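You operate a simulated robot arm through the tools that you are given. There is no shell and no other tool. Be economical: measure what you need, move in short steps, check, and stop when the job is done.

You are at the controls of a simulated robot arm. One attempt, no reset.

JOB
Put one of the yellow corners from the top of the wooden bench on the back of the orange bench. Take the silver strip and leave it on the grey zinc blank on the top of the steel bench. Push the black drawer shut. Fetch the blue pad from the top of the yellow bench and set it on the back of the red bench. Take the yellow-banded anvil block on the back of the yellow bench and put it away on the top of the black bench. Take the zinc panel on the back of the white bench and put it away on the top shelf of the stock rack. Fetch the green-edged card and set it on the back of the pale green bench. Close the orange bin lid. The order is free. Set down upright: blue pad, green-edged card.
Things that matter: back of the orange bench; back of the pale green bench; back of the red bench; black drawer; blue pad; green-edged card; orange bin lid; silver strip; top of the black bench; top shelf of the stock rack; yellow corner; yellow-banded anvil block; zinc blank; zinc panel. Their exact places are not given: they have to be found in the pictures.

The check looks at the end state, three seconds after you hand in, the way a careful person would. Anything else that was tipped, shoved, dropped, spilled or broken makes it a failure. Lids that push on must go on centred and level and be pressed home; caps that screw on are set level and turned clockwise until they are tight.

ROBOT AND FRAMES
A 6-joint arm with a four-finger gripper on a trunk, on a base that drives. Base frame: it is fixed to the floor where the robot stands at the start and does not move with it; the origin is under the middle of the robot, x ahead of it, y to its left, z up; the surface under the hand at the start is at about z = 0.85. Lengths are in m, angles in rad, forces in N, time in s.
With the tool pointing down near the work surface it reaches from about 0.1 to 0.92 m from the robot's upright axis, wherever it stands. Its first joint turns from -2.897 to 2.897 rad. Places, roughly: back of the orange bench (149x22 cm) [0.32, 2.32, 0.84]; back of the pale green bench (174x22 cm) [1.06, -11.38, 0.9]; back of the red bench (125x22 cm) [2.84, 0.24, 0.9]; black drawer [2.5, 0.4, 1]; blue pad (8x6x8 cm) [2.5, 1.6, 0.9]; green-edged card [1, -8.25, 1]; orange bin lid [-0.4, -11.3, 0.8]; silver strip (18x3x3 cm) [1.2, 0.2, 0.9]; top of the black bench [2.5, -7.6, 0.8]; top shelf of the stock rack (72x16 cm) [-1.76, -11.32, 1.34]; yellow corner (6x6x6 cm) [0.7, -0.3, 0.9]; yellow-banded anvil block (4x4x5 cm) [2.8, 2.2, 0.9]; zinc blank [2.75, -2.5, 0.75]; zinc panel (22x11x5 cm) [2.8, -4.1, 0.9]. Payload 3.43 kg.
The TCP is the grasp point between the finger pads, 0.03 m short of the fingertips. In the tool frame z runs along the fingers and y along their closing line. Largest opening 0.12 m; the body of the gripper starts 0.085 m behind the TCP.
Orientation is told as [roll, pitch, yaw] about the base's x, y, z axes, in that order, counted from this pose: with the fingers straight down and closing along the base's y, the tool's x points along the base's -x, its y along +y and its z along -z.

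CONTROLS
- The arm moves only by the tool step_arm. Its argument "plan" is a list of rows, each a list of 2 entries, a list of its own where there are three numbers: the shift along the tool's x, y, z in units of 30 mm (1.0 is 30 mm), then the turn, a rotation vector about the tool's x, y, z in units of 6 degrees (1.0 is 6 degrees). In form: [[[x, y, z], [rx, ry, rz]], ...]. A call has 1 to 20 rows; each row shifts and turns the commanded pose from where the row before left it, along the tool's axes as they then stand. "grip" is the gripper command, from -1 (shut) to 1 (fully open), values between in proportion, set as the call begins (left out, the last holds). A call with a number of a shift or a turn outside -1 to 1 is refused whole. Rows are played at 5 a second. More than 0.05 m and 0.15 rad between two rows, or a gripper value outside its range, and nothing of the call is played. Where a pose cannot be reached the arm comes as near as it can. A force on the tool above 40 N (or 10 N above the force at the start of the call, whichever is more), or a blocked arm, ends the call early, and 0.2 s more pass. The fingers move at their own pace and stop on an object; they squeeze with about 38 N. The grip force told is the motor's: it shows also when the fingers shut on nothing. Time passes only in rows, and 0.2 s behind the last, so rows that do not move let the fingers close. It gives the time, the measured TCP pose, the force on the tool (base axes), the opening and the grip force at its end, in the units of the frame above (readings bear some noise), with the torque about the TCP (base axes, N m) and any sound that the robot's microphone picked up.
- Cameras (640 x 400 px; columns grow to the right, rows downward): "scene" is now at [0.0562, 0.1629, 1.5402]; the picture's right is [-0.44, -0.90, 0.00], its down [-0.63, 0.31, -0.71] and it looks along [0.64, -0.31, -0.71] (base axes); focal length 267 px, centre (320, 200). "wrist" rides on the gripper at [0.071, -0.017, -0.121] in the tool frame; the picture's right is [0.23, 0.97, 0.00], its down [-0.81, 0.19, -0.55] and it looks along [-0.54, 0.13, 0.83] (tool axes); focal length 275 px, centre (320, 200).
- snapshot(camera): a new picture of that camera. The clock stands still meanwhile.
- move_column(by): slides the trunk up (or, below 0, down) by that many m; the arm and the scene camera ride with it, the base frame stays. It gives what a move gives, with no picture.
- steer(legs): drives the robot by 1 to 6 legs, each [ahead, left, turn to the left] in m, m and rad, along the robot's own axes; the way and the turn of a leg run together, so that a leg with both is an arc; at most 1.5 m and 3.142 rad a leg. The arm and the cameras ride along, it lands a little off, and it stops where it bumps. It gives what a move gives.
- aim_head(pan, tilt): turns the head with the scene camera to pan (to the left, within 2.094 rad either way) and tilt (down, from -0.506 to 1.204), counted from straight ahead of the robot. It gives what a move gives.
- measure_at(camera, pixels): there is no depth. For up to 12 entries [column, row, z] of the newest picture of that camera ("zoom" is the newest enlarged one), the place [x, y] in the base frame at which the ray of that pixel passes the height z, good to about 0.002 m. The clock stands still meanwhile.
- zoom(camera, box): a new picture of the part [left, top, right, bottom] of that camera's present view, enlarged. The clock stands still meanwhile.
- finish_job(): hands the job in; it is judged then, once.

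Keep the steps short. Do not move on a guess: measure, check each grasp and each placing, and mend mistakes. In all there are 138 turns and 170 pictures (those below and enlarged ones count). Leave the gripper open and the arm clear of the work at the hand-in unless told otherwise, and finish with a single line.

The tools are called after ">>>" as name(argument=value, ...) on one line, values as JSON. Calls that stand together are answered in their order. step_arm: Moves the arm, as the interface text tells. Its arguments: {"type":"object","properties":{"plan":{"type":"array","items":{"type":"array"}},"grip":{"type":"number"}},"required":["plan"]} The other tools are called the same way: move_column (by) slides the trunk up or down; steer (legs) drives the base; aim_head (pan, tilt) turns the head that bears the scene camera; snapshot (camera) takes a picture; measure_at (camera, pixels) gives the place at which the rays of pixels pass given heights; zoom (camera, box) takes an enlarged picture of a part of a camera's view; finish_job () hands the job in.

At the start:

```text
time_s: 0.0
tcp_pos: [0.4545, -0.2805, 1.1085]
ee_rot: [-0.001, 0.0, -0.001]
contact_force: [0.3, -0.2, 0.5]
ft_torque: [0.03, -0.02, 0.04]
width: 0.1201
finger_force: 0.1
trunk travel left (down, up): [-0.125, 0.415]
robot x, y, heading: [0.0019, -0.0021, 0.0]
head pan, tilt: [-0.456, 0.784]
```

scene: 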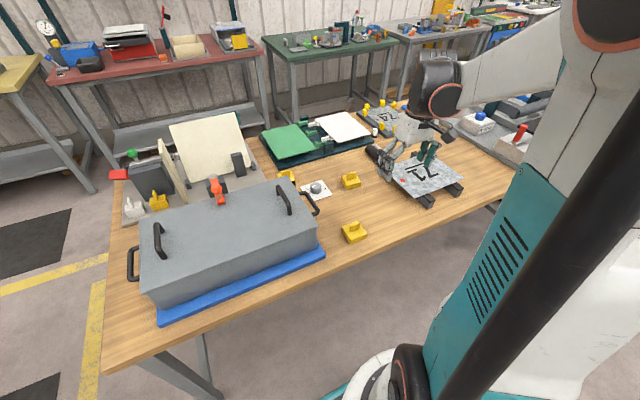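
wrist: 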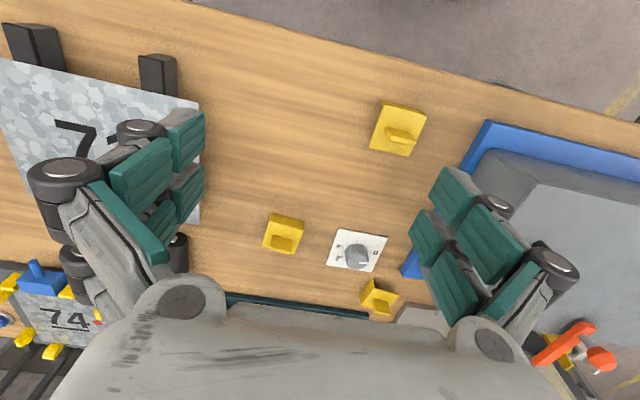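

I see the wooden bench with yellow corners near pixel (350,180),(355,232),(285,176). I'll enlarge the scene to find the strip and the corners.

>>> zoom(camera="scene", box=[100, 80, 400, 268])

>>> measure_at(camera="wrist", pixels=[[398, 130, 0.86], [283, 235, 0.86], [380, 297, 0.86], [372, 155, 0.85], [415, 158, 0.85], [425, 112, 0.85], [384, 102, 0.85], [264, 248, 0.85], [300, 254, 0.85], [304, 220, 0.85], [270, 213, 0.85]])

```text
2.13 times, centred on (250, 174) of scene
```

zoom: 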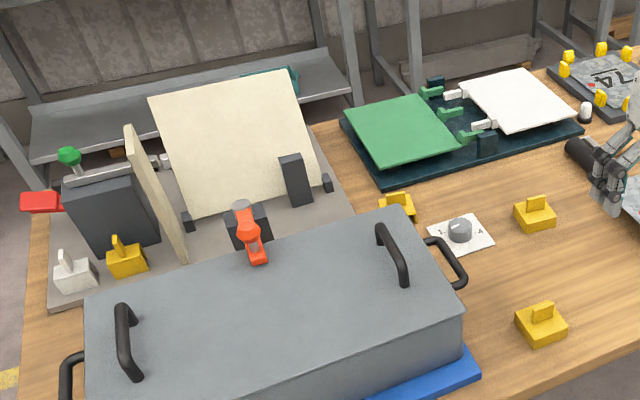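

```text
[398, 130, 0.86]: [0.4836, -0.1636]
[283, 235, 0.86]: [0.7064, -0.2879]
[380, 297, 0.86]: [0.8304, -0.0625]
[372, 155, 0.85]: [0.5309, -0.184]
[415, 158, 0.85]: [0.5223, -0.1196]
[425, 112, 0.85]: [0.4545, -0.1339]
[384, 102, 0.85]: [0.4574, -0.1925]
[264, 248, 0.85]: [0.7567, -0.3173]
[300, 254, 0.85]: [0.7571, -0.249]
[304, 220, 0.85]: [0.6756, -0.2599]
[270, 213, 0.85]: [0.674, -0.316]
```

The strip may be the pale bar on the dark grey box at zoom (112,175). I measure that and zoom closer.

>>> measure_at(camera="zoom", pixels=[[66, 184, 0.95], [160, 169, 0.95], [66, 184, 1.0], [160, 169, 1.0], [110, 250, 0.86]])

>>> zoom(camera="scene", box=[100, 130, 260, 230])

```text
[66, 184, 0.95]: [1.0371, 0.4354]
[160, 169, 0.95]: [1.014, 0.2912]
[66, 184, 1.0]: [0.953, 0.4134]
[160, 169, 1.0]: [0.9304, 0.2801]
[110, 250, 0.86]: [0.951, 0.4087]
```

```text
4.00 times, centred on (180, 180) of scene
```

zoom: 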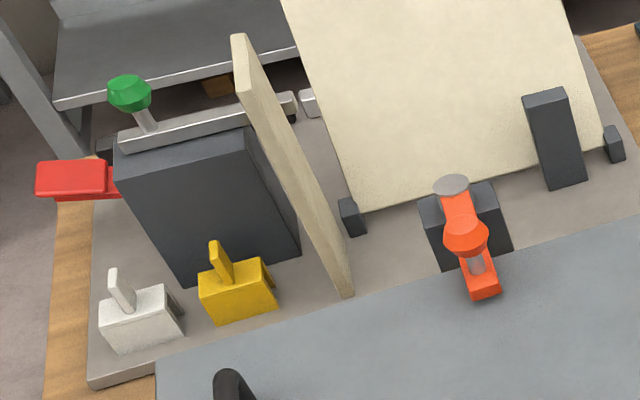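

The area behind the cream panels is hidden. I raise the trunk and look down from higher.

>>> move_column(by=0.4)

>>> aim_head(pan=0.1, tilt=0.75)

>>> snapshot(camera="scene")

>>> aim_head(pan=0.0, tilt=0.15)

>>> snapshot(camera="scene")

```text
time_s: 3.8
tcp_pos: [0.455, -0.2788, 1.5094]
ee_rot: [0.0, 0.001, 0.0]
contact_force: [0.4, -0.8, 0.2]
ft_torque: [0.02, 0.03, 0.0]
width: 0.1201
finger_force: 0.1
trunk travel left (down, up): [-0.525, 0.015]
robot x, y, heading: [0.0014, 0.0013, -0.002]
head pan, tilt: [-0.456, 0.784]
```

```text
time_s: 4.8
tcp_pos: [0.4552, -0.2797, 1.5085]
ee_rot: [0.002, 0.001, 0.002]
contact_force: [0.9, 0.0, -0.6]
ft_torque: [-0.03, 0.02, -0.03]
width: 0.1199
finger_force: 0.1
trunk travel left (down, up): [-0.525, 0.015]
robot x, y, heading: [0.0017, 0.0006, -0.0]
head pan, tilt: [0.099, 0.75]
```

```text
165 pictures are left
```

scene: 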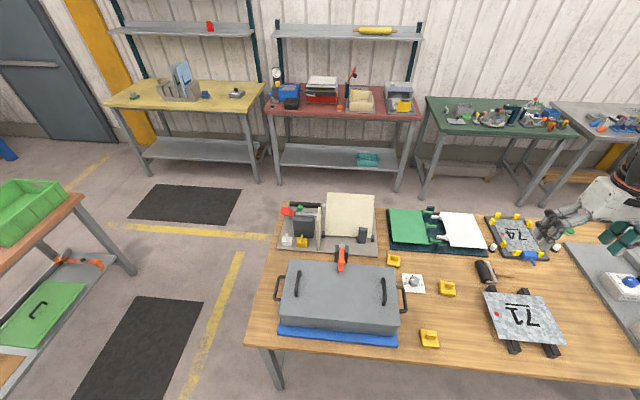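

```text
time_s: 5.8
tcp_pos: [0.4553, -0.2803, 1.5095]
ee_rot: [0.0, 0.0, -0.001]
contact_force: [0.1, -0.2, -0.7]
ft_torque: [0.0, 0.05, 0.03]
width: 0.1201
finger_force: 0.0
trunk travel left (down, up): [-0.525, 0.015]
robot x, y, heading: [0.0011, -0.0001, 0.002]
head pan, tilt: [0.0, 0.15]
```

```text
164 pictures are left
```

scene: 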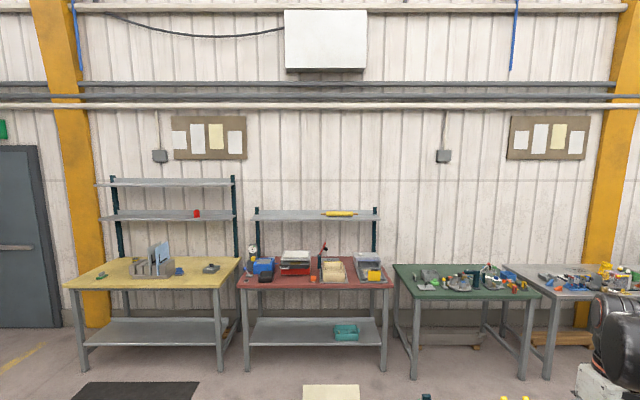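

I zoom on the cream-panel fixture from the raised camera, then measure free floor.

>>> aim_head(pan=0.3, tilt=0.8)

>>> snapshot(camera="scene")

>>> zoom(camera="scene", box=[310, 160, 500, 279])

```text
time_s: 6.8
tcp_pos: [0.454, -0.2798, 1.5097]
ee_rot: [0.0, 0.0, 0.001]
contact_force: [0.1, 0.0, -0.1]
ft_torque: [0.0, -0.03, -0.04]
width: 0.1202
finger_force: 0.1
trunk travel left (down, up): [-0.525, 0.015]
robot x, y, heading: [0.0009, 0.0018, 0.0]
head pan, tilt: [0.3, 0.799]
```

```text
163 pictures are left
```

scene: 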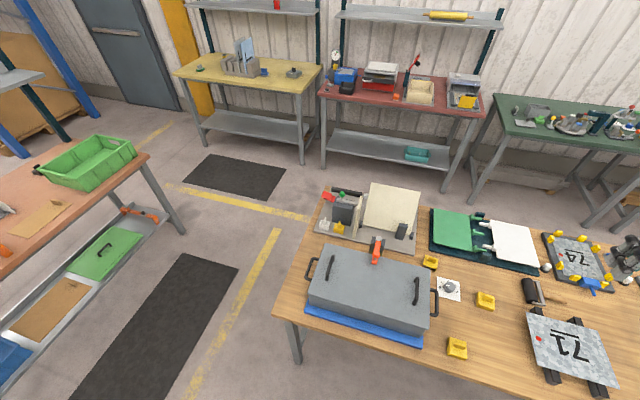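

```text
3.36 times, centred on (405, 220) of scene
```

zoom: 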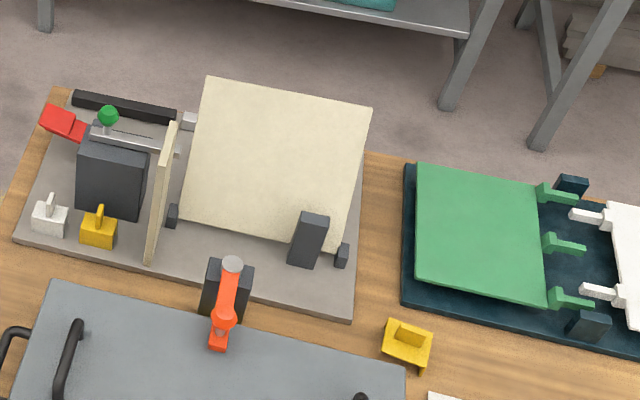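

>>> measure_at(camera="zoom", pixels=[[190, 120, 0.88], [55, 90, 0.85], [354, 318, 0.85], [365, 155, 0.87], [205, 80, 1.0], [372, 108, 1.0], [182, 218, 0.87], [338, 250, 0.87]])

>>> measure_at(camera="scene", pixels=[[180, 230, 0], [0, 270, 0.84], [150, 155, 0.84], [275, 318, 0.85], [313, 208, 0.85], [330, 170, 0], [302, 165, 0], [297, 363, 0], [465, 196, 0], [205, 144, 0]])

```text
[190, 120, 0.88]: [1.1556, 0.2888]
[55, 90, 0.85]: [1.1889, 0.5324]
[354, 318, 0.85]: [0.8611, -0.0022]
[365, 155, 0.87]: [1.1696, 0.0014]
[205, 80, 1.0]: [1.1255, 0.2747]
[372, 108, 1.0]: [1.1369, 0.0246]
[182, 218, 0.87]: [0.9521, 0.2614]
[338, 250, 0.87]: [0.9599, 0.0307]
```

```text
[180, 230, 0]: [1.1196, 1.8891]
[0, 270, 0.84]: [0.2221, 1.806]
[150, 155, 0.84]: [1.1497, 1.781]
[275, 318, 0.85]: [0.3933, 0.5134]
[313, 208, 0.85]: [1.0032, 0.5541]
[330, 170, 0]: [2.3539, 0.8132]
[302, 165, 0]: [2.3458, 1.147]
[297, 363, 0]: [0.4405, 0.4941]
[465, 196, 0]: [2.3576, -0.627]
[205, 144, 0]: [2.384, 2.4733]
```

The strip's end shows at zoom (190,120), behind the leaning cream panel. First the near yellow corner: I lower the trunk again and move above it, at about (0.49,-0.157).

>>> move_column(by=-0.4)

>>> step_arm(plan=[[[-0.5, 1, 0], [0, 0, 0]], [[-0.5, 1, 0], [0, 0, 0]], [[-0.2, 1, 0.5], [0, 0, 0]], [[0, 1, 0.5], [0, 0, 0]], [[0, 0.1, 0.5], [0, 0, 0]], [[0, 0, 0], [0, 0, 0]]], grip=1)

>>> snapshot(camera="wrist")

```text
time_s: 10.7
tcp_pos: [0.4548, -0.2797, 1.1093]
ee_rot: [0.0, 0.001, 0.001]
contact_force: [0.1, 0.3, 0.3]
ft_torque: [0.02, 0.01, -0.01]
width: 0.12
finger_force: 0.2
trunk travel left (down, up): [-0.125, 0.415]
robot x, y, heading: [0.0003, -0.003, 0.001]
head pan, tilt: [0.3, 0.799]
```

```text
time_s: 12.1
tcp_pos: [0.4916, -0.1579, 1.0638]
ee_rot: [-0.001, 0.0, 0.0]
contact_force: [0.3, 0.0, -0.4]
ft_torque: [0.05, -0.01, 0.02]
width: 0.1199
finger_force: 0.1
trunk travel left (down, up): [-0.125, 0.415]
robot x, y, heading: [0.0025, 0.0005, 0.003]
head pan, tilt: [0.3, 0.799]
```

```text
161 pictures are left
```

wrist: 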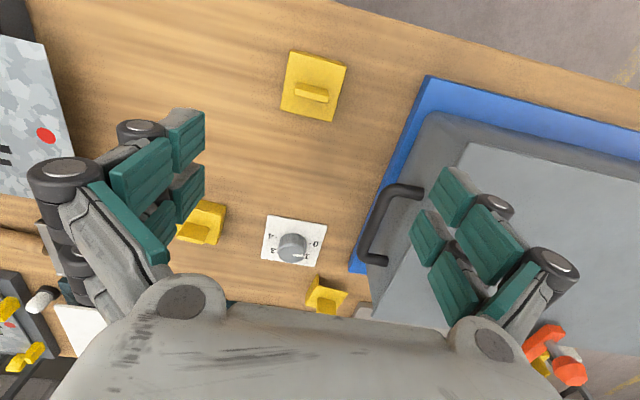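

>>> zoom(camera="wrist", box=[260, 35, 372, 135])

```text
4.00 times, centred on (316, 85) of wrist
```

zoom: 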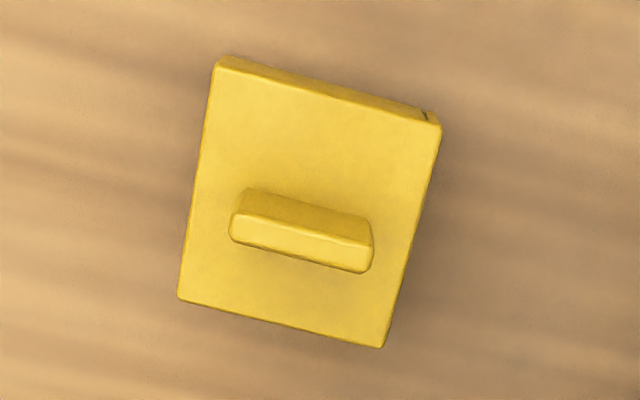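

>>> measure_at(camera="zoom", pixels=[[212, 70, 0.875], [441, 128, 0.875], [384, 345, 0.875], [178, 297, 0.875], [230, 230, 0.905], [372, 260, 0.905], [215, 58, 0.85], [440, 116, 0.85]])

```text
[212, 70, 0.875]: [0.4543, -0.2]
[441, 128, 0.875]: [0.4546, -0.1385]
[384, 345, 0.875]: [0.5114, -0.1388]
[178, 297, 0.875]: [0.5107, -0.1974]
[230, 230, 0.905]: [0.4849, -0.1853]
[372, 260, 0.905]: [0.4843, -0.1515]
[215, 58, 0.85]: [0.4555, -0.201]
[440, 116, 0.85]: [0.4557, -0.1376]
```

The corner is square to the axes, centred at (0.483,-0.169). I go straight down astride it and close.

>>> step_arm(plan=[[[0.293, -0.363, 0], [0, 0, 0]], [[0, 0, 1], [0, 0, 0]], [[0, 0, 1], [0, 0, 0]], [[0, 0, 1], [0, 0, 0]], [[0, 0, 1], [0, 0, 0]], [[0, 0, 1], [0, 0, 0]], [[0, 0, 0.8], [0, 0, 0]], [[0, 0, 0], [0, 0, 0]]])

>>> step_arm(plan=[[[0, 0, 0], [0, 0, 0]], [[0, 0, 0], [0, 0, 0]], [[0, 0, 0], [0, 0, 0]], [[0, 0, -0.5], [0, 0, 0]], [[0, 0, -1], [0, 0, 0]], [[0, 0, -1], [0, 0, 0]]], grip=-1)

>>> snapshot(camera="wrist")

```text
time_s: 13.9
tcp_pos: [0.4837, -0.1673, 0.8905]
ee_rot: [0.0, 0.0, -0.001]
contact_force: [0.4, -0.2, -1.5]
ft_torque: [0.0, 0.02, 0.03]
width: 0.12
finger_force: 0.1
trunk travel left (down, up): [-0.125, 0.415]
robot x, y, heading: [0.0008, -0.0068, -0.001]
head pan, tilt: [0.3, 0.799]
```

```text
time_s: 15.3
tcp_pos: [0.4823, -0.1687, 0.9656]
ee_rot: [-0.001, -0.001, 0.0]
contact_force: [0.1, -0.4, 0.6]
ft_torque: [-0.01, -0.03, 0.01]
width: 0.0587
finger_force: 38.1
trunk travel left (down, up): [-0.125, 0.415]
robot x, y, heading: [0.0011, -0.0028, -0.002]
head pan, tilt: [0.3, 0.799]
```

```text
159 pictures are left
```

wrist: 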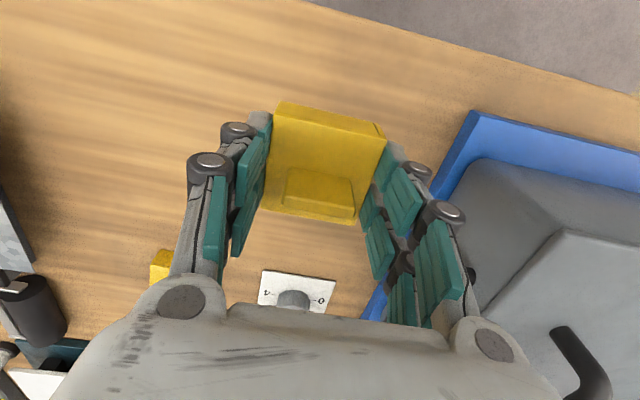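

Held, width 0.0587. I lift it higher and drive left, turning to face the orange bench, then look.

>>> step_arm(plan=[[[0, 0, -1], [0, 0, 0]], [[0, 0, -1], [0, 0, 0]], [[0, 0, -1], [0, 0, 0]], [[0, 0, -1], [0, 0, 0]], [[0, 0, -1], [0, 0, 0]], [[0, 0, -1], [0, 0, 0]], [[0, 0, -1], [0, 0, 0]]])

>>> steer(legs=[[-0.1, 0.55, 0], [0, 0.55, 0], [0, 0, 1.571]])

>>> aim_head(pan=0, tilt=0.6)

>>> snapshot(camera="scene")

```text
time_s: 16.9
tcp_pos: [0.4819, -0.1675, 1.1757]
ee_rot: [0.0, 0.0, -0.001]
contact_force: [0.0, 0.0, 0.4]
ft_torque: [-0.02, -0.01, -0.02]
width: 0.0587
finger_force: 38.2
trunk travel left (down, up): [-0.125, 0.415]
robot x, y, heading: [0.004, -0.0048, -0.001]
head pan, tilt: [0.3, 0.799]
```

```text
time_s: 26.7
tcp_pos: [0.0813, 1.5851, 1.1744]
ee_rot: [0.0, 0.0, 1.561]
contact_force: [0.0, 0.7, -0.3]
ft_torque: [0.0, 0.05, -0.01]
width: 0.0585
finger_force: 38.5
trunk travel left (down, up): [-0.125, 0.415]
robot x, y, heading: [-0.0952, 1.1067, 1.557]
head pan, tilt: [0.3, 0.799]
```

```text
time_s: 27.5
tcp_pos: [0.082, 1.5862, 1.1748]
ee_rot: [0.001, 0.0, 1.561]
contact_force: [0.4, -0.2, 0.0]
ft_torque: [-0.02, 0.01, 0.03]
width: 0.0587
finger_force: 38.4
trunk travel left (down, up): [-0.125, 0.415]
robot x, y, heading: [-0.0934, 1.1024, 1.557]
head pan, tilt: [0.0, 0.6]
```

```text
158 pictures are left
```

scene: 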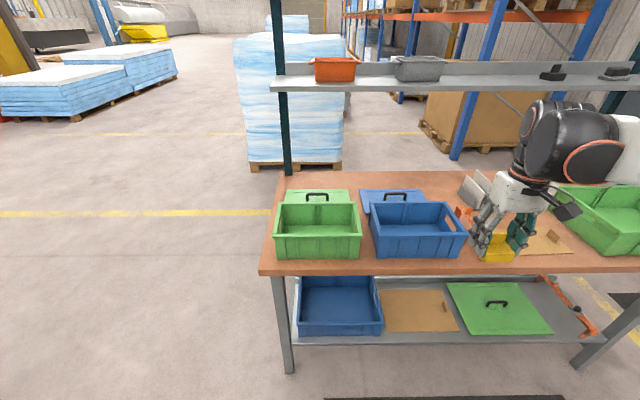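

The back of the bench looks free between the blue lid (400,195) and the grate stand (480,190), and further right. I measure the places.

>>> measure_at(camera="scene", pixels=[[265, 272, 0.84], [279, 172, 0.84], [445, 172, 0.84], [430, 195, 0.84], [455, 200, 0.84], [330, 80, 1.3], [420, 90, 1.3], [545, 180, 0.84], [640, 272, 0.84]])

>>> zoom(camera="scene", box=[260, 150, 640, 280])

```text
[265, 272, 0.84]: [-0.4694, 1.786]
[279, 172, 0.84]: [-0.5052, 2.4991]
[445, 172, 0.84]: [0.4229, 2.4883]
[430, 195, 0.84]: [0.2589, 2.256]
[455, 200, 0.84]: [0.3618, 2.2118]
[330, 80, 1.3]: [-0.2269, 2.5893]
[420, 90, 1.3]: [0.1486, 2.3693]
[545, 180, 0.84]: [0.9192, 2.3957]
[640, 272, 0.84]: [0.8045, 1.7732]
```

```text
1.68 times, centred on (450, 215) of scene
```

zoom: 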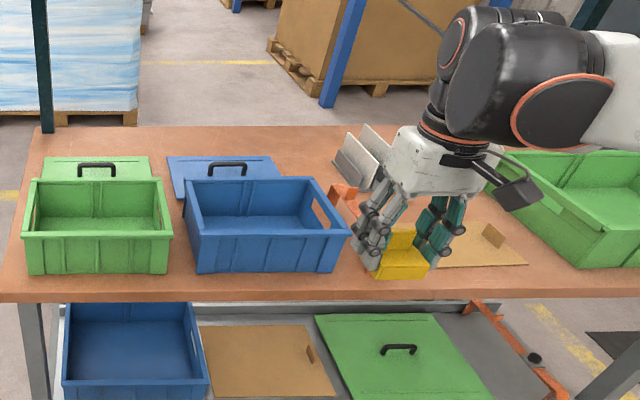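

I drive nearer so the free patch near (0.33,2.28) comes within reach.

>>> steer(legs=[[0.28, -0.42, 0.014]])

>>> aim_head(pan=0.15, tilt=0.75)

>>> snapshot(camera="scene")

```text
time_s: 30.4
tcp_pos: [0.4988, 1.8671, 1.1748]
ee_rot: [0.002, 0.002, 1.57]
contact_force: [-0.3, -0.3, -0.8]
ft_torque: [-0.01, -0.01, 0.02]
width: 0.0586
finger_force: 38.1
trunk travel left (down, up): [-0.125, 0.415]
robot x, y, heading: [0.3262, 1.3843, 1.569]
head pan, tilt: [0.0, 0.6]
```

```text
time_s: 31.1
tcp_pos: [0.4986, 1.8671, 1.1753]
ee_rot: [0.0, -0.001, 1.572]
contact_force: [-0.4, 0.2, 0.1]
ft_torque: [-0.01, 0.02, 0.0]
width: 0.0585
finger_force: 37.9
trunk travel left (down, up): [-0.125, 0.415]
robot x, y, heading: [0.3296, 1.3822, 1.572]
head pan, tilt: [0.15, 0.75]
```

```text
156 pictures are left
```

scene: 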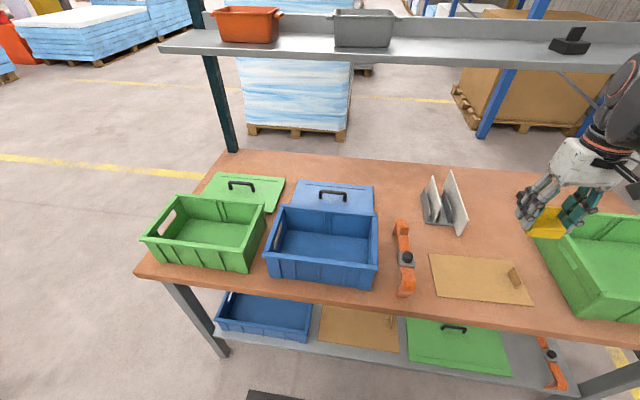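

>>> measure_at(camera="scene", pixels=[[374, 187, 0.845], [374, 215, 0.845], [400, 190, 0.84], [400, 222, 0.88], [425, 222, 0.84], [430, 180, 0.9], [500, 180, 0.84], [500, 205, 0.84], [467, 232, 0.84], [540, 212, 0.9]])

```text
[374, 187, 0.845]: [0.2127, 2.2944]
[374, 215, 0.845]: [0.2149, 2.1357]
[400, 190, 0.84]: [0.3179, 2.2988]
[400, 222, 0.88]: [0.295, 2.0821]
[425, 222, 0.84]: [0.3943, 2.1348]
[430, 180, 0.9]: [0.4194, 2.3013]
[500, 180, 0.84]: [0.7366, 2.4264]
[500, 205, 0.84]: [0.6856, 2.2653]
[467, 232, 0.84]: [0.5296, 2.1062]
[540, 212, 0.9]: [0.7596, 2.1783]
```

I choose the open patch at (0.66,2.27). I strafe right 0.33 m, then extend the arm there.

>>> steer(legs=[[0.0, -0.32, 0]])

>>> step_arm(plan=[[[0, 1, 0], [0, 0, 0]], [[0, 1, 0], [0, 0, 0]], [[-1, 0.8, 0], [0, 0, 0]], [[-1, 0.8, 0], [0, 0, 0]], [[-1, 0.8, 0], [0, 0, 0]], [[-1, 0.8, 0], [0, 0, 0]], [[-1, 0.4, 0], [0, 0, 0]], [[-1, 0, 0.5], [0, 0, 0]], [[-1, 0, 0.5], [0, 0, 0]], [[-1, 0, 0.5], [0, 0, 0]], [[-1, 0, 0.5], [0, 0, 0]], [[-1, 0, 0.5], [0, 0, 0]], [[-1, 0, 0.5], [0, 0, 0]], [[-1, 0, 0.5], [0, 0, 0]], [[-0.4, 0, 0.5], [0, 0, 0]], [[0, 0, 0], [0, 0, 0]]])

>>> snapshot(camera="wrist")

>>> snapshot(camera="scene")

```text
time_s: 33.3
tcp_pos: [0.8181, 1.8684, 1.1755]
ee_rot: [0.001, -0.001, 1.573]
contact_force: [0.6, 0.3, -1.4]
ft_torque: [-0.01, -0.02, -0.04]
width: 0.0587
finger_force: 38.1
trunk travel left (down, up): [-0.125, 0.415]
robot x, y, heading: [0.6476, 1.3831, 1.569]
head pan, tilt: [0.15, 0.75]
```

```text
time_s: 36.8
tcp_pos: [0.6499, 2.1794, 1.1061]
ee_rot: [0.002, 0.022, 1.574]
contact_force: [0.7, 0.3, 0.0]
ft_torque: [0.03, 0.0, 0.0]
width: 0.0585
finger_force: 38.6
trunk travel left (down, up): [-0.125, 0.415]
robot x, y, heading: [0.6542, 1.3765, 1.573]
head pan, tilt: [0.15, 0.75]
stopped in row 16: the arm was blocked; the commanded pose is now the measured one
```

```text
155 pictures are left
```

wrist: 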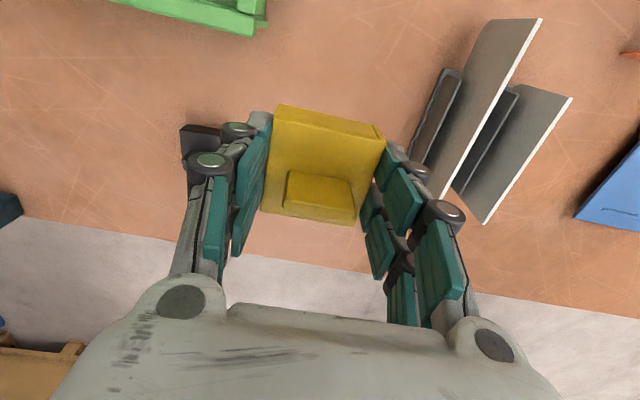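

```text
154 pictures are left
```

scene: 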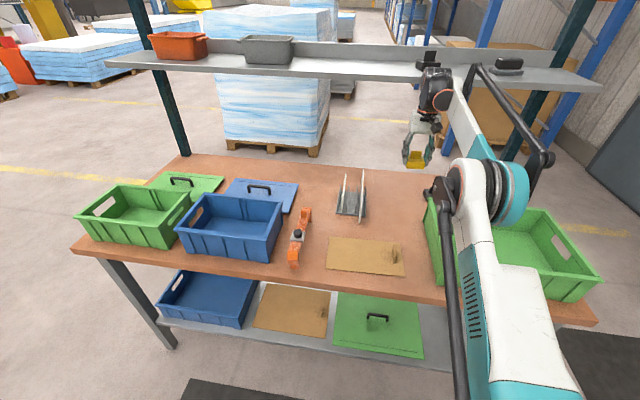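

The arm stopped near the shelf edge. A dark object shows at wrist (200,140); I measure it and the bench edge.

>>> measure_at(camera="wrist", pixels=[[200, 128, 0.87], [185, 150, 0.85], [240, 255, 0.84], [425, 193, 0.84], [486, 224, 0.84], [440, 72, 0.86], [0, 210, 0.84]])

>>> step_arm(plan=[[[1, 0, 0], [0, 0, 0]], [[1, 0, 0.5], [0, 0, 0]], [[0, 0, 1], [0, 0, 0]], [[0, 0, 1], [0, 0, 0]], [[0, 0, 0.5], [0, 0, 0]], [[0, 0, 0], [0, 0, 0]]])

>>> snapshot(camera="wrist")

```text
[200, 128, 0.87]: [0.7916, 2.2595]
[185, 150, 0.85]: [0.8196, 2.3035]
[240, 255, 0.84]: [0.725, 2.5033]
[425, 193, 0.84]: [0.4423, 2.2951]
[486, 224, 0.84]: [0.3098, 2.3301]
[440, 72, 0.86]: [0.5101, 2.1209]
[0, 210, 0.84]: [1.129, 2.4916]
```

```text
time_s: 37.1
tcp_pos: [0.6492, 2.1643, 1.1131]
ee_rot: [0.001, 0.09, 1.573]
contact_force: [-0.7, -0.5, -0.4]
ft_torque: [-0.04, 0.01, 0.0]
width: 0.0585
finger_force: 37.7
trunk travel left (down, up): [-0.125, 0.415]
robot x, y, heading: [0.6478, 1.3722, 1.573]
head pan, tilt: [0.15, 0.75]
stopped in row 1: the arm was blocked; the commanded pose is now the measured one
```

```text
153 pictures are left
```

wrist: 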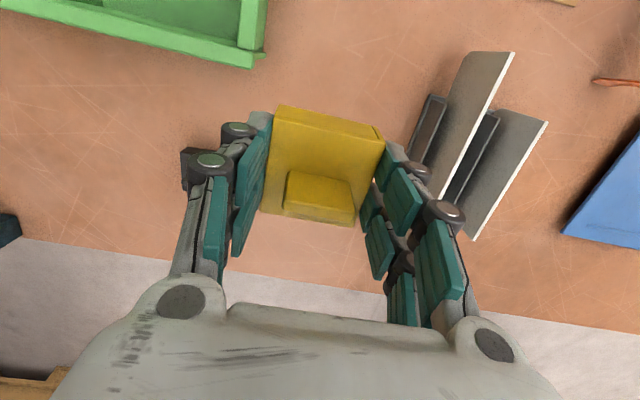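

>>> zoom(camera="scene", box=[370, 30, 570, 200])

```text
2.35 times, centred on (470, 115) of scene
```

zoom: 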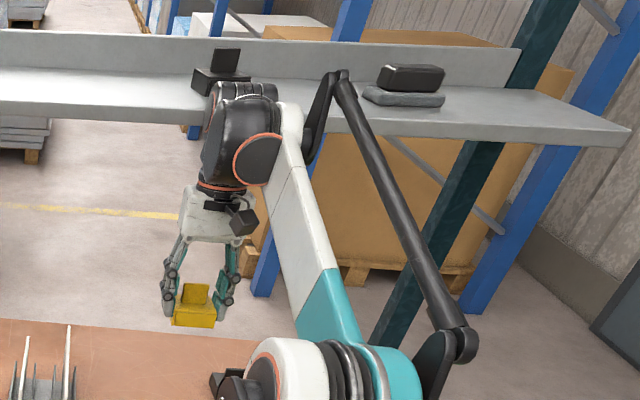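

The wrist is at the shelf's height, very near its front edge. I back the base away 0.15 m, and then will come in lower.

>>> steer(legs=[[-0.12, 0, 0]])

>>> step_arm(plan=[[[0, 0, 0.5], [0, -0.5, 0]], [[0.5, 0, 0.5], [0, -0.35, 0]], [[0, 0, 0], [0, 0, 0]]])

>>> snapshot(camera="scene")

```text
time_s: 37.9
tcp_pos: [0.6495, 2.1375, 1.114]
ee_rot: [0.0, 0.193, 1.573]
contact_force: [0.2, -0.3, -0.5]
ft_torque: [-0.01, -0.04, -0.02]
width: 0.0587
finger_force: 38.3
trunk travel left (down, up): [-0.125, 0.415]
robot x, y, heading: [0.6507, 1.3611, 1.572]
head pan, tilt: [0.15, 0.75]
stopped in leg 1: the robot was blocked; the commanded pose is now the measured one
```

```text
time_s: 38.2
tcp_pos: [0.6488, 2.131, 1.1106]
ee_rot: [-0.002, 0.222, 1.572]
contact_force: [-0.1, 0.1, 0.4]
ft_torque: [-0.02, 0.01, 0.03]
width: 0.0588
finger_force: 37.9
out of reach, approached as far as the arm can: row 1
trunk travel left (down, up): [-0.125, 0.415]
robot x, y, heading: [0.6498, 1.3579, 1.574]
head pan, tilt: [0.15, 0.75]
stopped in row 1: the arm was blocked; the commanded pose is now the measured one
```

```text
151 pictures are left
```

scene: 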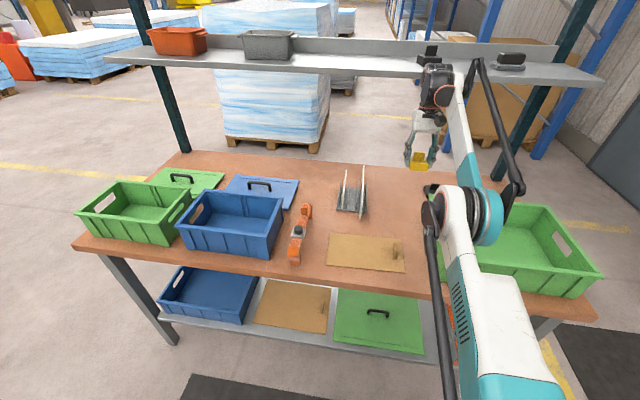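

The robot seems hooked near the shelf. I measure the shelf front edge in this view to triangulate its height with the earlier one.

>>> measure_at(camera="scene", pixels=[[300, 70, 1.3], [300, 70, 1.35], [300, 70, 1.4], [437, 62, 1.4], [437, 105, 1.3], [600, 84, 1.3], [600, 84, 1.35], [106, 58, 1.35], [106, 58, 1.3]])

>>> zoom(camera="scene", box=[390, 30, 490, 110])

>>> snapshot(camera="wrist")

```text
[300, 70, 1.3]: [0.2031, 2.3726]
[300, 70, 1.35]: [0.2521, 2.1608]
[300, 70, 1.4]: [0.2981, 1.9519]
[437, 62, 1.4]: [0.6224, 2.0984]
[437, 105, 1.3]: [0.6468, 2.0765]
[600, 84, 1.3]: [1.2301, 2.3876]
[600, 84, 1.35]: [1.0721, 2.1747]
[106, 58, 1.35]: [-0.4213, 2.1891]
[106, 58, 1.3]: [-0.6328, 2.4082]
```

```text
5.00 times, centred on (440, 70) of scene
```

zoom: 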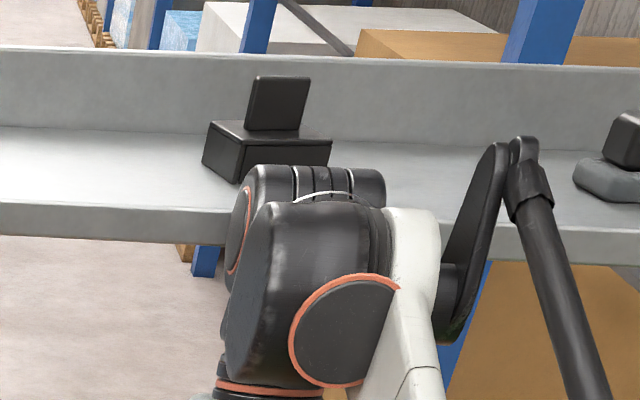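

```text
149 pictures are left
```

wrist: 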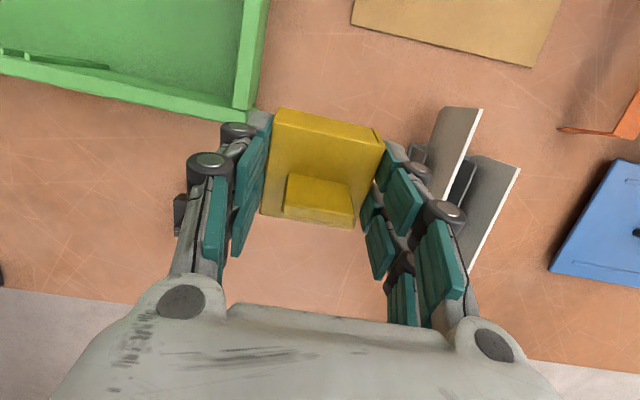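

Shelf edge triangulates to about y 2.37, z 1.30, so the wrist isn't touching; it is the elbow, low over the green crate, that is caught. I raise the trunk straight up to free it.

>>> move_column(by=0.12)

>>> zoom(camera="scene", box=[380, 150, 620, 340])

```text
time_s: 38.5
tcp_pos: [0.65, 2.1214, 1.1159]
ee_rot: [-0.002, 0.269, 1.573]
contact_force: [0.0, 0.3, -0.7]
ft_torque: [-0.02, -0.05, 0.0]
width: 0.0591
finger_force: 38.5
trunk travel left (down, up): [-0.128, 0.412]
robot x, y, heading: [0.6525, 1.3579, 1.581]
head pan, tilt: [0.15, 0.75]
stopped: the arm was blocked; the commanded pose is now the measured one
```

```text
2.11 times, centred on (500, 245) of scene
```

zoom: 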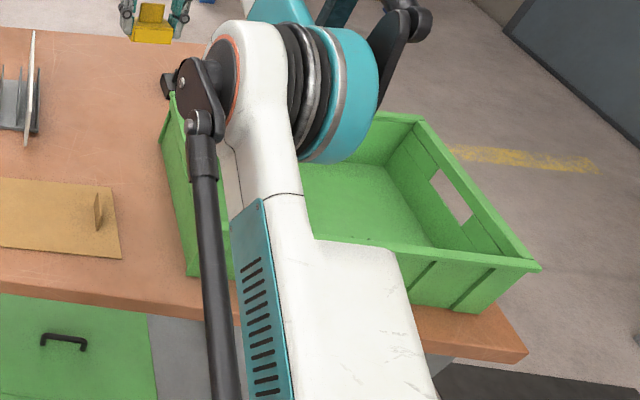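

Upward is blocked too, and each try only tips the wrist, so the wrist's rear seems caught from above. I take a small test move downward.

>>> move_column(by=-0.03)

>>> zoom(camera="scene", box=[390, 30, 490, 110])

```text
time_s: 38.9
tcp_pos: [0.6494, 2.11, 1.115]
ee_rot: [-0.002, 0.313, 1.573]
contact_force: [0.1, 0.0, -0.6]
ft_torque: [0.01, -0.01, -0.01]
width: 0.0589
finger_force: 38.0
trunk travel left (down, up): [-0.125, 0.415]
robot x, y, heading: [0.65, 1.3484, 1.576]
head pan, tilt: [0.15, 0.75]
stopped: the arm was blocked; the commanded pose is now the measured one
```

```text
5.00 times, centred on (440, 70) of scene
```

zoom: 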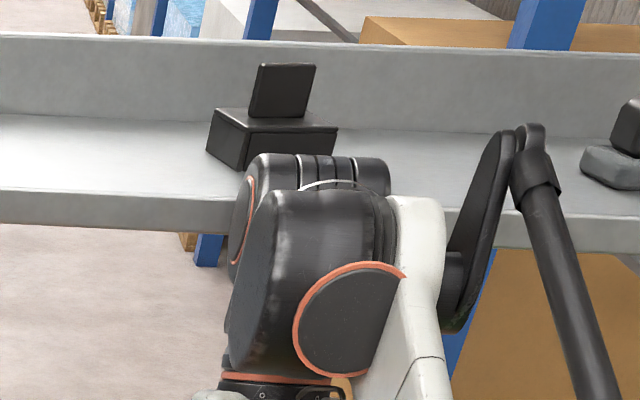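

The drift is always the same: hand tipping and robot easing back, so that is the freeing direction. I follow it gently: back along the tool's x with pitch.

>>> step_arm(plan=[[[0.5, 0, 0], [0, 1, 0]], [[0.5, 0, 0], [0, 1, 0]], [[0.5, 0, 0], [0, 0, 0]], [[0, 0, 0], [0, 0, 0]]])

>>> snapshot(camera="scene")

```text
time_s: 39.2
tcp_pos: [0.6485, 2.0902, 1.1298]
ee_rot: [-0.004, 0.401, 1.571]
contact_force: [-0.1, 0.4, -1.0]
ft_torque: [-0.01, 0.04, -0.03]
width: 0.0593
finger_force: 37.3
out of reach, approached as far as the arm can: row 1
trunk travel left (down, up): [-0.125, 0.415]
robot x, y, heading: [0.6496, 1.3471, 1.578]
head pan, tilt: [0.15, 0.75]
stopped in row 1: the arm was blocked; the commanded pose is now the measured one
```

```text
146 pictures are left
```

scene: 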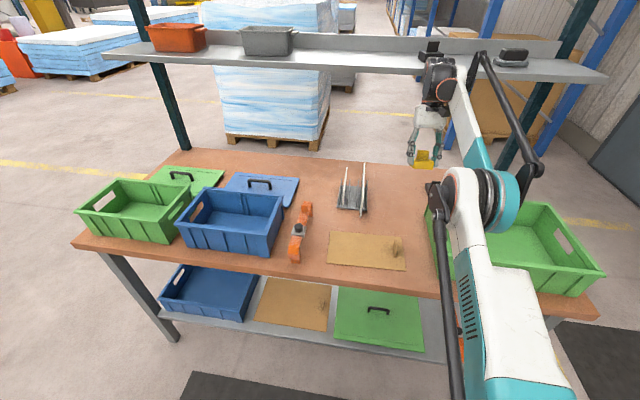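

>>> measure_at(camera="scene", pixels=[[460, 195, 1.25], [460, 195, 1.1], [460, 195, 1.0], [440, 88, 1.335], [490, 300, 1.25], [490, 300, 1.1], [425, 58, 1.4], [510, 60, 1.4], [485, 60, 1.4]])

>>> step_arm(plan=[[[0, 0, 0], [0, 0, 0]], [[0, 0, 0], [0, 0, 0]], [[0, 0, 0], [0, 0, 0]], [[0, 0, 0], [0, 0, 0]]])

```text
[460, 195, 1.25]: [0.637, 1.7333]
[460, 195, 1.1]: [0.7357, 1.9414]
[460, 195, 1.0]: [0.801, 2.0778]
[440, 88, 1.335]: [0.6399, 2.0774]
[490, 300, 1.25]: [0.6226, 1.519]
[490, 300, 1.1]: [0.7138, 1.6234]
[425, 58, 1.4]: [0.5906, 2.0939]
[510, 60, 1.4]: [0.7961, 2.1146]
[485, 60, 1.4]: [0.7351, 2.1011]
```

```text
time_s: 39.5
tcp_pos: [0.6484, 2.0832, 1.1242]
ee_rot: [0.0, 0.427, 1.576]
contact_force: [37.5, -13.1, -66.6]
ft_torque: [4.28, 7.06, 1.1]
width: 0.0589
finger_force: 37.5
trunk travel left (down, up): [-0.125, 0.415]
robot x, y, heading: [0.6507, 1.3448, 1.58]
head pan, tilt: [0.15, 0.75]
stopped in row 1: the arm was blocked; the commanded pose is now the measured one
```

A force now shows on the tool. I look closely at the hand and the forearm before moving again.

>>> aim_head(pan=-0.1, tilt=0.55)

>>> zoom(camera="scene", box=[250, 60, 450, 270])

>>> snapshot(camera="wrist")

```text
time_s: 40.3
tcp_pos: [0.6489, 2.0846, 1.1201]
ee_rot: [-0.005, 0.425, 1.571]
contact_force: [18.2, 12.1, -36.3]
ft_torque: [-0.76, 3.54, 0.8]
width: 0.0589
finger_force: 38.4
trunk travel left (down, up): [-0.125, 0.415]
robot x, y, heading: [0.6499, 1.3479, 1.575]
head pan, tilt: [-0.099, 0.55]
```

```text
1.90 times, centred on (350, 165) of scene
```

zoom: 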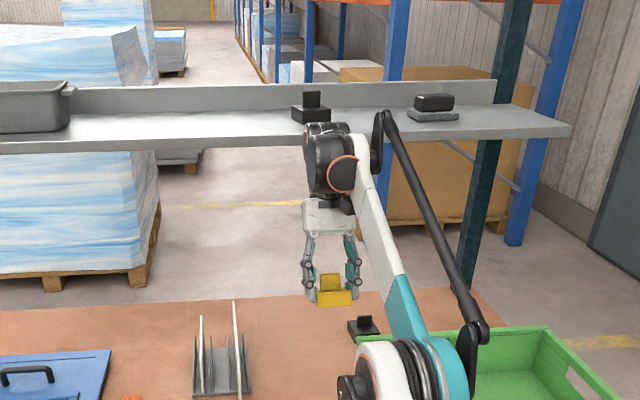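

```text
144 pictures are left
```

wrist: 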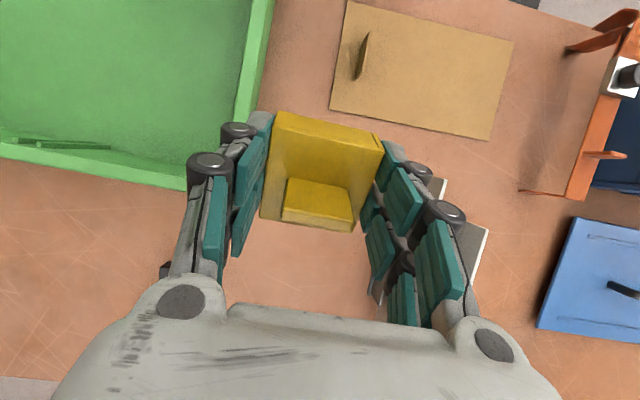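

The hand's camera is near the forearm after the tipping. I test a pure turn back of the pitch.

>>> step_arm(plan=[[[0, 0, 0], [0, -1, 0]], [[0, 0, 0], [0, -1, 0]], [[0, 0, 0], [0, -1, 0]]])

```text
time_s: 40.6
tcp_pos: [0.6475, 2.1136, 1.0644]
ee_rot: [-0.004, 0.455, 1.569]
contact_force: [0.3, -7.4, 8.2]
ft_torque: [0.94, 0.02, -0.01]
width: 0.0589
finger_force: 38.4
trunk travel left (down, up): [-0.125, 0.415]
robot x, y, heading: [0.6491, 1.3383, 1.57]
head pan, tilt: [-0.099, 0.55]
stopped in row 1: the arm was blocked; the commanded pose is now the measured one
```

The hub slipped down, now below the shelf's height (about z 1.27). I continue gently downward and back and undo the pitch.

>>> step_arm(plan=[[[0.2, 0, 0.5], [0, 0, 0]], [[0.2, 0, 0.5], [0, -0.5, 0]], [[0, 0, 0], [0, -0.5, 0]], [[0, 0, 0], [0, -0.5, 0]]])

>>> snapshot(camera="scene")

```text
time_s: 41.6
tcp_pos: [0.646, 2.1848, 1.0586]
ee_rot: [-0.003, 0.31, 1.572]
contact_force: [-0.4, -0.8, 0.1]
ft_torque: [-0.01, -0.01, 0.0]
width: 0.0588
finger_force: 37.9
out of reach, approached as far as the arm can: row 1, 2, 3, 4
trunk travel left (down, up): [-0.125, 0.415]
robot x, y, heading: [0.6517, 1.3397, 1.577]
head pan, tilt: [-0.099, 0.55]
```

```text
143 pictures are left
```

scene: 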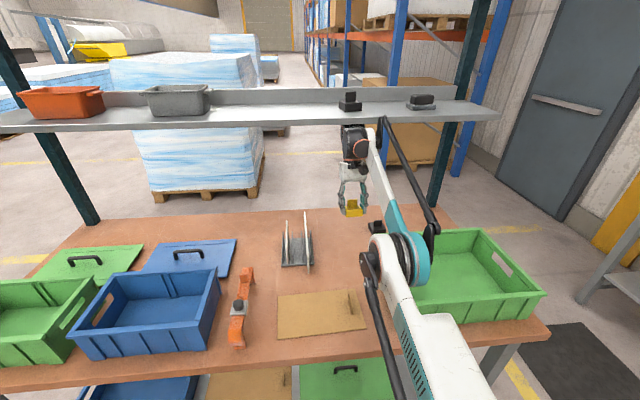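

Free now and moving. I lower it and straighten the pitch.

>>> step_arm(plan=[[[0.2, 0, 0.8], [0, -0.5, 0]], [[0.3, 0, 0.8], [0, -0.6, 0]], [[0.3, 0, 0.8], [0, -0.6, 0]], [[0.3, 0, 0.6], [0, -0.6, 0]], [[0.3, 0, 0], [0, -0.6, 0]], [[0, 0, 0], [0, 0, 0]], [[0, 0, 0], [0, 0, 0]]])

>>> snapshot(camera="wrist")

>>> snapshot(camera="scene")

```text
time_s: 43.2
tcp_pos: [0.6485, 2.2122, 1.0089]
ee_rot: [-0.004, 0.006, 1.569]
contact_force: [-0.3, 0.6, -0.5]
ft_torque: [-0.05, -0.01, 0.0]
width: 0.0587
finger_force: 37.9
out of reach, approached as far as the arm can: row 1, 2, 3, 4
trunk travel left (down, up): [-0.125, 0.415]
robot x, y, heading: [0.6514, 1.3465, 1.575]
head pan, tilt: [-0.099, 0.55]
```

```text
142 pictures are left
```

wrist: 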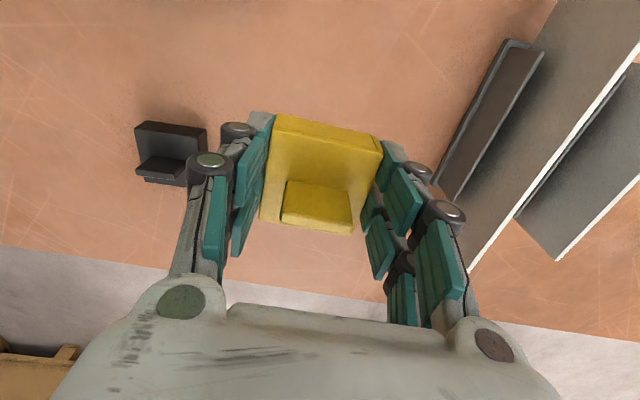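

```text
141 pictures are left
```

scene: 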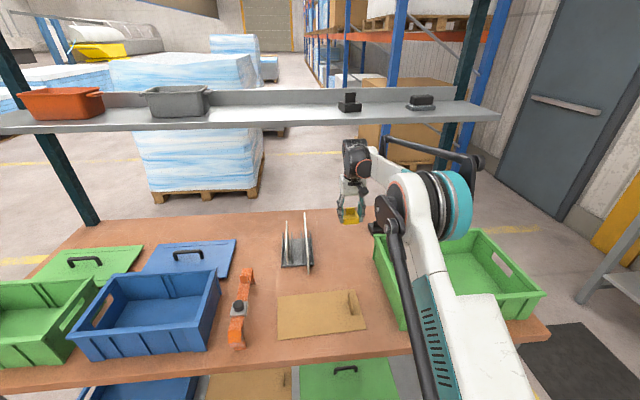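

Arm is clear, upright at (0.6485,2.212,1.009), with everything around unmoved. I drive ahead 4 cm and lower it onto the bench (surface about 0.84).

>>> steer(legs=[[0.045, 0, 0]])

>>> step_arm(plan=[[[0, 0, 1], [0, 0, 0]], [[0, 0, 1], [0, 0, 0]], [[0, 0, 1], [0, 0, 0]], [[0, 0, 0.6], [0, 0, 0]], [[0, 0, 0.3], [0, 0, 0]], [[0, 0, 0.2], [0, 0, 0]], [[0, 0, 0], [0, 0, 0]]])

```text
time_s: 44.1
tcp_pos: [0.6478, 2.2574, 1.009]
ee_rot: [-0.004, 0.004, 1.568]
contact_force: [-0.4, -1.0, -0.8]
ft_torque: [0.0, 0.0, 0.02]
width: 0.0587
finger_force: 38.0
trunk travel left (down, up): [-0.125, 0.415]
robot x, y, heading: [0.6474, 1.3881, 1.573]
head pan, tilt: [-0.099, 0.55]
```

```text
time_s: 45.7
tcp_pos: [0.6484, 2.2558, 0.8873]
ee_rot: [-0.004, 0.003, 1.57]
contact_force: [0.3, 2.9, 16.1]
ft_torque: [0.72, 0.46, -0.07]
width: 0.0591
finger_force: 37.8
trunk travel left (down, up): [-0.125, 0.415]
robot x, y, heading: [0.6528, 1.393, 1.576]
head pan, tilt: [-0.099, 0.55]
```

It touches down at 0.887 (16 N). I open a little (to 8 cm) and rise.

>>> step_arm(plan=[[[0, 0, 0], [0, 0, 0]], [[0, 0, 0], [0, 0, 0]], [[0, 0, -0.7], [0, 0, 0]], [[0, 0, -1], [0, 0, 0]], [[0, 0, -1], [0, 0, 0]], [[1, 0, -0.3], [0, 0, 0]], [[1, 0, 0], [0, 0, 0]], [[1, 0, 0], [0, 0, 0]]], grip=0.35)

>>> snapshot(camera="wrist")

```text
time_s: 47.5
tcp_pos: [0.6477, 2.1652, 0.9771]
ee_rot: [-0.003, 0.006, 1.568]
contact_force: [-0.5, -0.1, 0.1]
ft_torque: [-0.04, 0.01, 0.0]
width: 0.081
finger_force: 0.1
trunk travel left (down, up): [-0.125, 0.415]
robot x, y, heading: [0.6501, 1.392, 1.573]
head pan, tilt: [-0.099, 0.55]
```

```text
140 pictures are left
```

wrist: 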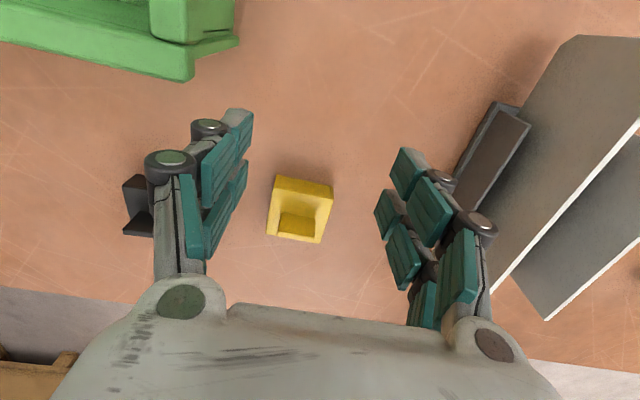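

The corner stands upright at (0.648,2.256) on the orange bench. I retract, lift, and drive round to the aisle behind the wooden bench to see the strip.

>>> step_arm(plan=[[[1, 0, 0], [0, 0, 0]], [[1, 0, 0], [0, 0, 0]], [[1, 0, 0], [0, 0, 0]], [[1, 0, 0], [0, 0, 0]], [[1, 0, -0.5], [0, 0, 0]], [[1, 0, -1], [0, 0, 0]], [[1, 0, -1], [0, 0, 0]], [[1, 0, -1], [0, 0, 0]], [[1, 0, -1], [0, 0, 0]], [[1, 0, -1], [0, 0, 0]], [[1, 0, -1], [0, 0, 0]]], grip=1)

>>> steer(legs=[[0, -1.07, 0], [0, 0, 1.571], [0, 1.15, 0]])

>>> aim_head(pan=0, tilt=0.9)

>>> snapshot(camera="scene")

>>> snapshot(camera="wrist")

```text
time_s: 49.9
tcp_pos: [0.6467, 1.8352, 1.1731]
ee_rot: [-0.004, 0.005, 1.57]
contact_force: [0.1, 0.0, -0.4]
ft_torque: [0.01, -0.01, -0.01]
width: 0.12
finger_force: 0.0
trunk travel left (down, up): [-0.125, 0.415]
robot x, y, heading: [0.6511, 1.395, 1.575]
head pan, tilt: [-0.099, 0.55]
```

```text
time_s: 64.6
tcp_pos: [1.2634, 0.2545, 1.1742]
ee_rot: [-0.004, 0.005, 3.136]
contact_force: [-0.2, 0.1, -1.1]
ft_torque: [0.0, -0.01, 0.0]
width: 0.1199
finger_force: 0.1
trunk travel left (down, up): [-0.125, 0.415]
robot x, y, heading: [1.7107, 0.2587, 3.139]
head pan, tilt: [-0.099, 0.55]
```

```text
time_s: 65.4
tcp_pos: [1.2634, 0.2544, 1.1723]
ee_rot: [-0.003, 0.005, 3.137]
contact_force: [0.1, 0.0, 0.3]
ft_torque: [-0.01, -0.01, -0.02]
width: 0.12
finger_force: 0.1
trunk travel left (down, up): [-0.125, 0.415]
robot x, y, heading: [1.7088, 0.2542, 3.149]
head pan, tilt: [0.0, 0.901]
```

```text
139 pictures are left
```

scene: 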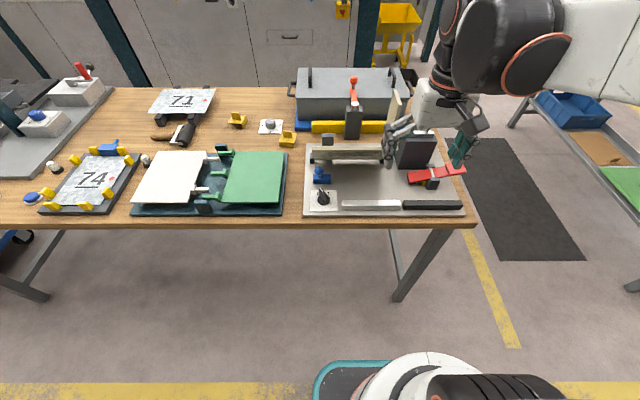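

```text
138 pictures are left
```

wrist: 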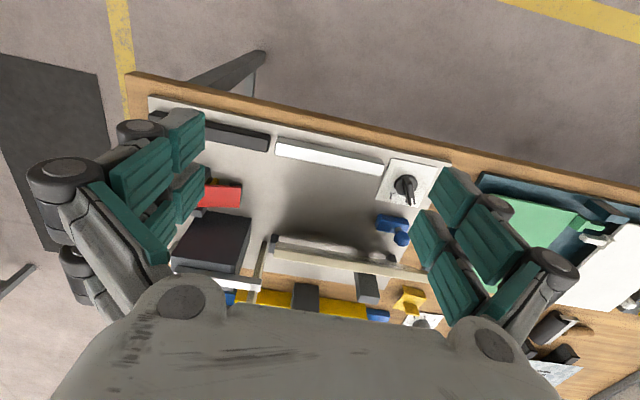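

The silver strip lies on the plate near the bench's back edge: wrist (277,145)–(384,168), beside a black one. I measure it.

>>> zoom(camera="wrist", box=[240, 110, 420, 222])

>>> measure_at(camera="wrist", pixels=[[278, 140, 0.9], [384, 160, 0.9], [276, 154, 0.9], [381, 173, 0.9], [276, 154, 0.87], [381, 173, 0.87], [295, 238, 1.0], [380, 260, 1.0]])

```text
3.56 times, centred on (330, 166) of wrist
```

zoom: 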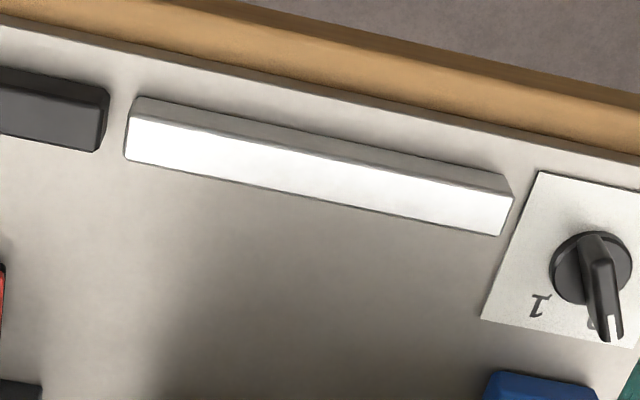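

```text
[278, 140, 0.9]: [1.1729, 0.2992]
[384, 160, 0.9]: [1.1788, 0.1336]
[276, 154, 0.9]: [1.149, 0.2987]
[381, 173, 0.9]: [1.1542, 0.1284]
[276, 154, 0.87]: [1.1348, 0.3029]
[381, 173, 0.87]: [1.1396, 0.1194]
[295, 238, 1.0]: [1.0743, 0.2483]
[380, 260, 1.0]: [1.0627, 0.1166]
```

>>> measure_at(camera="zoom", pixels=[[130, 116, 0.885], [513, 196, 0.885], [126, 160, 0.885], [500, 236, 0.885], [130, 116, 0.875], [513, 196, 0.875], [126, 160, 0.875], [500, 236, 0.875], [137, 97, 0.86], [500, 176, 0.86], [540, 172, 0.855], [0, 22, 0.86]])

```text
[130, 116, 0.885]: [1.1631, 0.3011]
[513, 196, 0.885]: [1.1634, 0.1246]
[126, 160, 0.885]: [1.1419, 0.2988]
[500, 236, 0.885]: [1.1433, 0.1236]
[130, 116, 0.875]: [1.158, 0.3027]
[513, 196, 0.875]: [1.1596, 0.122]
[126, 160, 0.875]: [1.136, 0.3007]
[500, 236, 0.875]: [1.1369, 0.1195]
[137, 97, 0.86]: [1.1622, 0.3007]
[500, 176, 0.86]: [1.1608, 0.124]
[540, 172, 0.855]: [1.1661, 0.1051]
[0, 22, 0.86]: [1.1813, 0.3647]
```

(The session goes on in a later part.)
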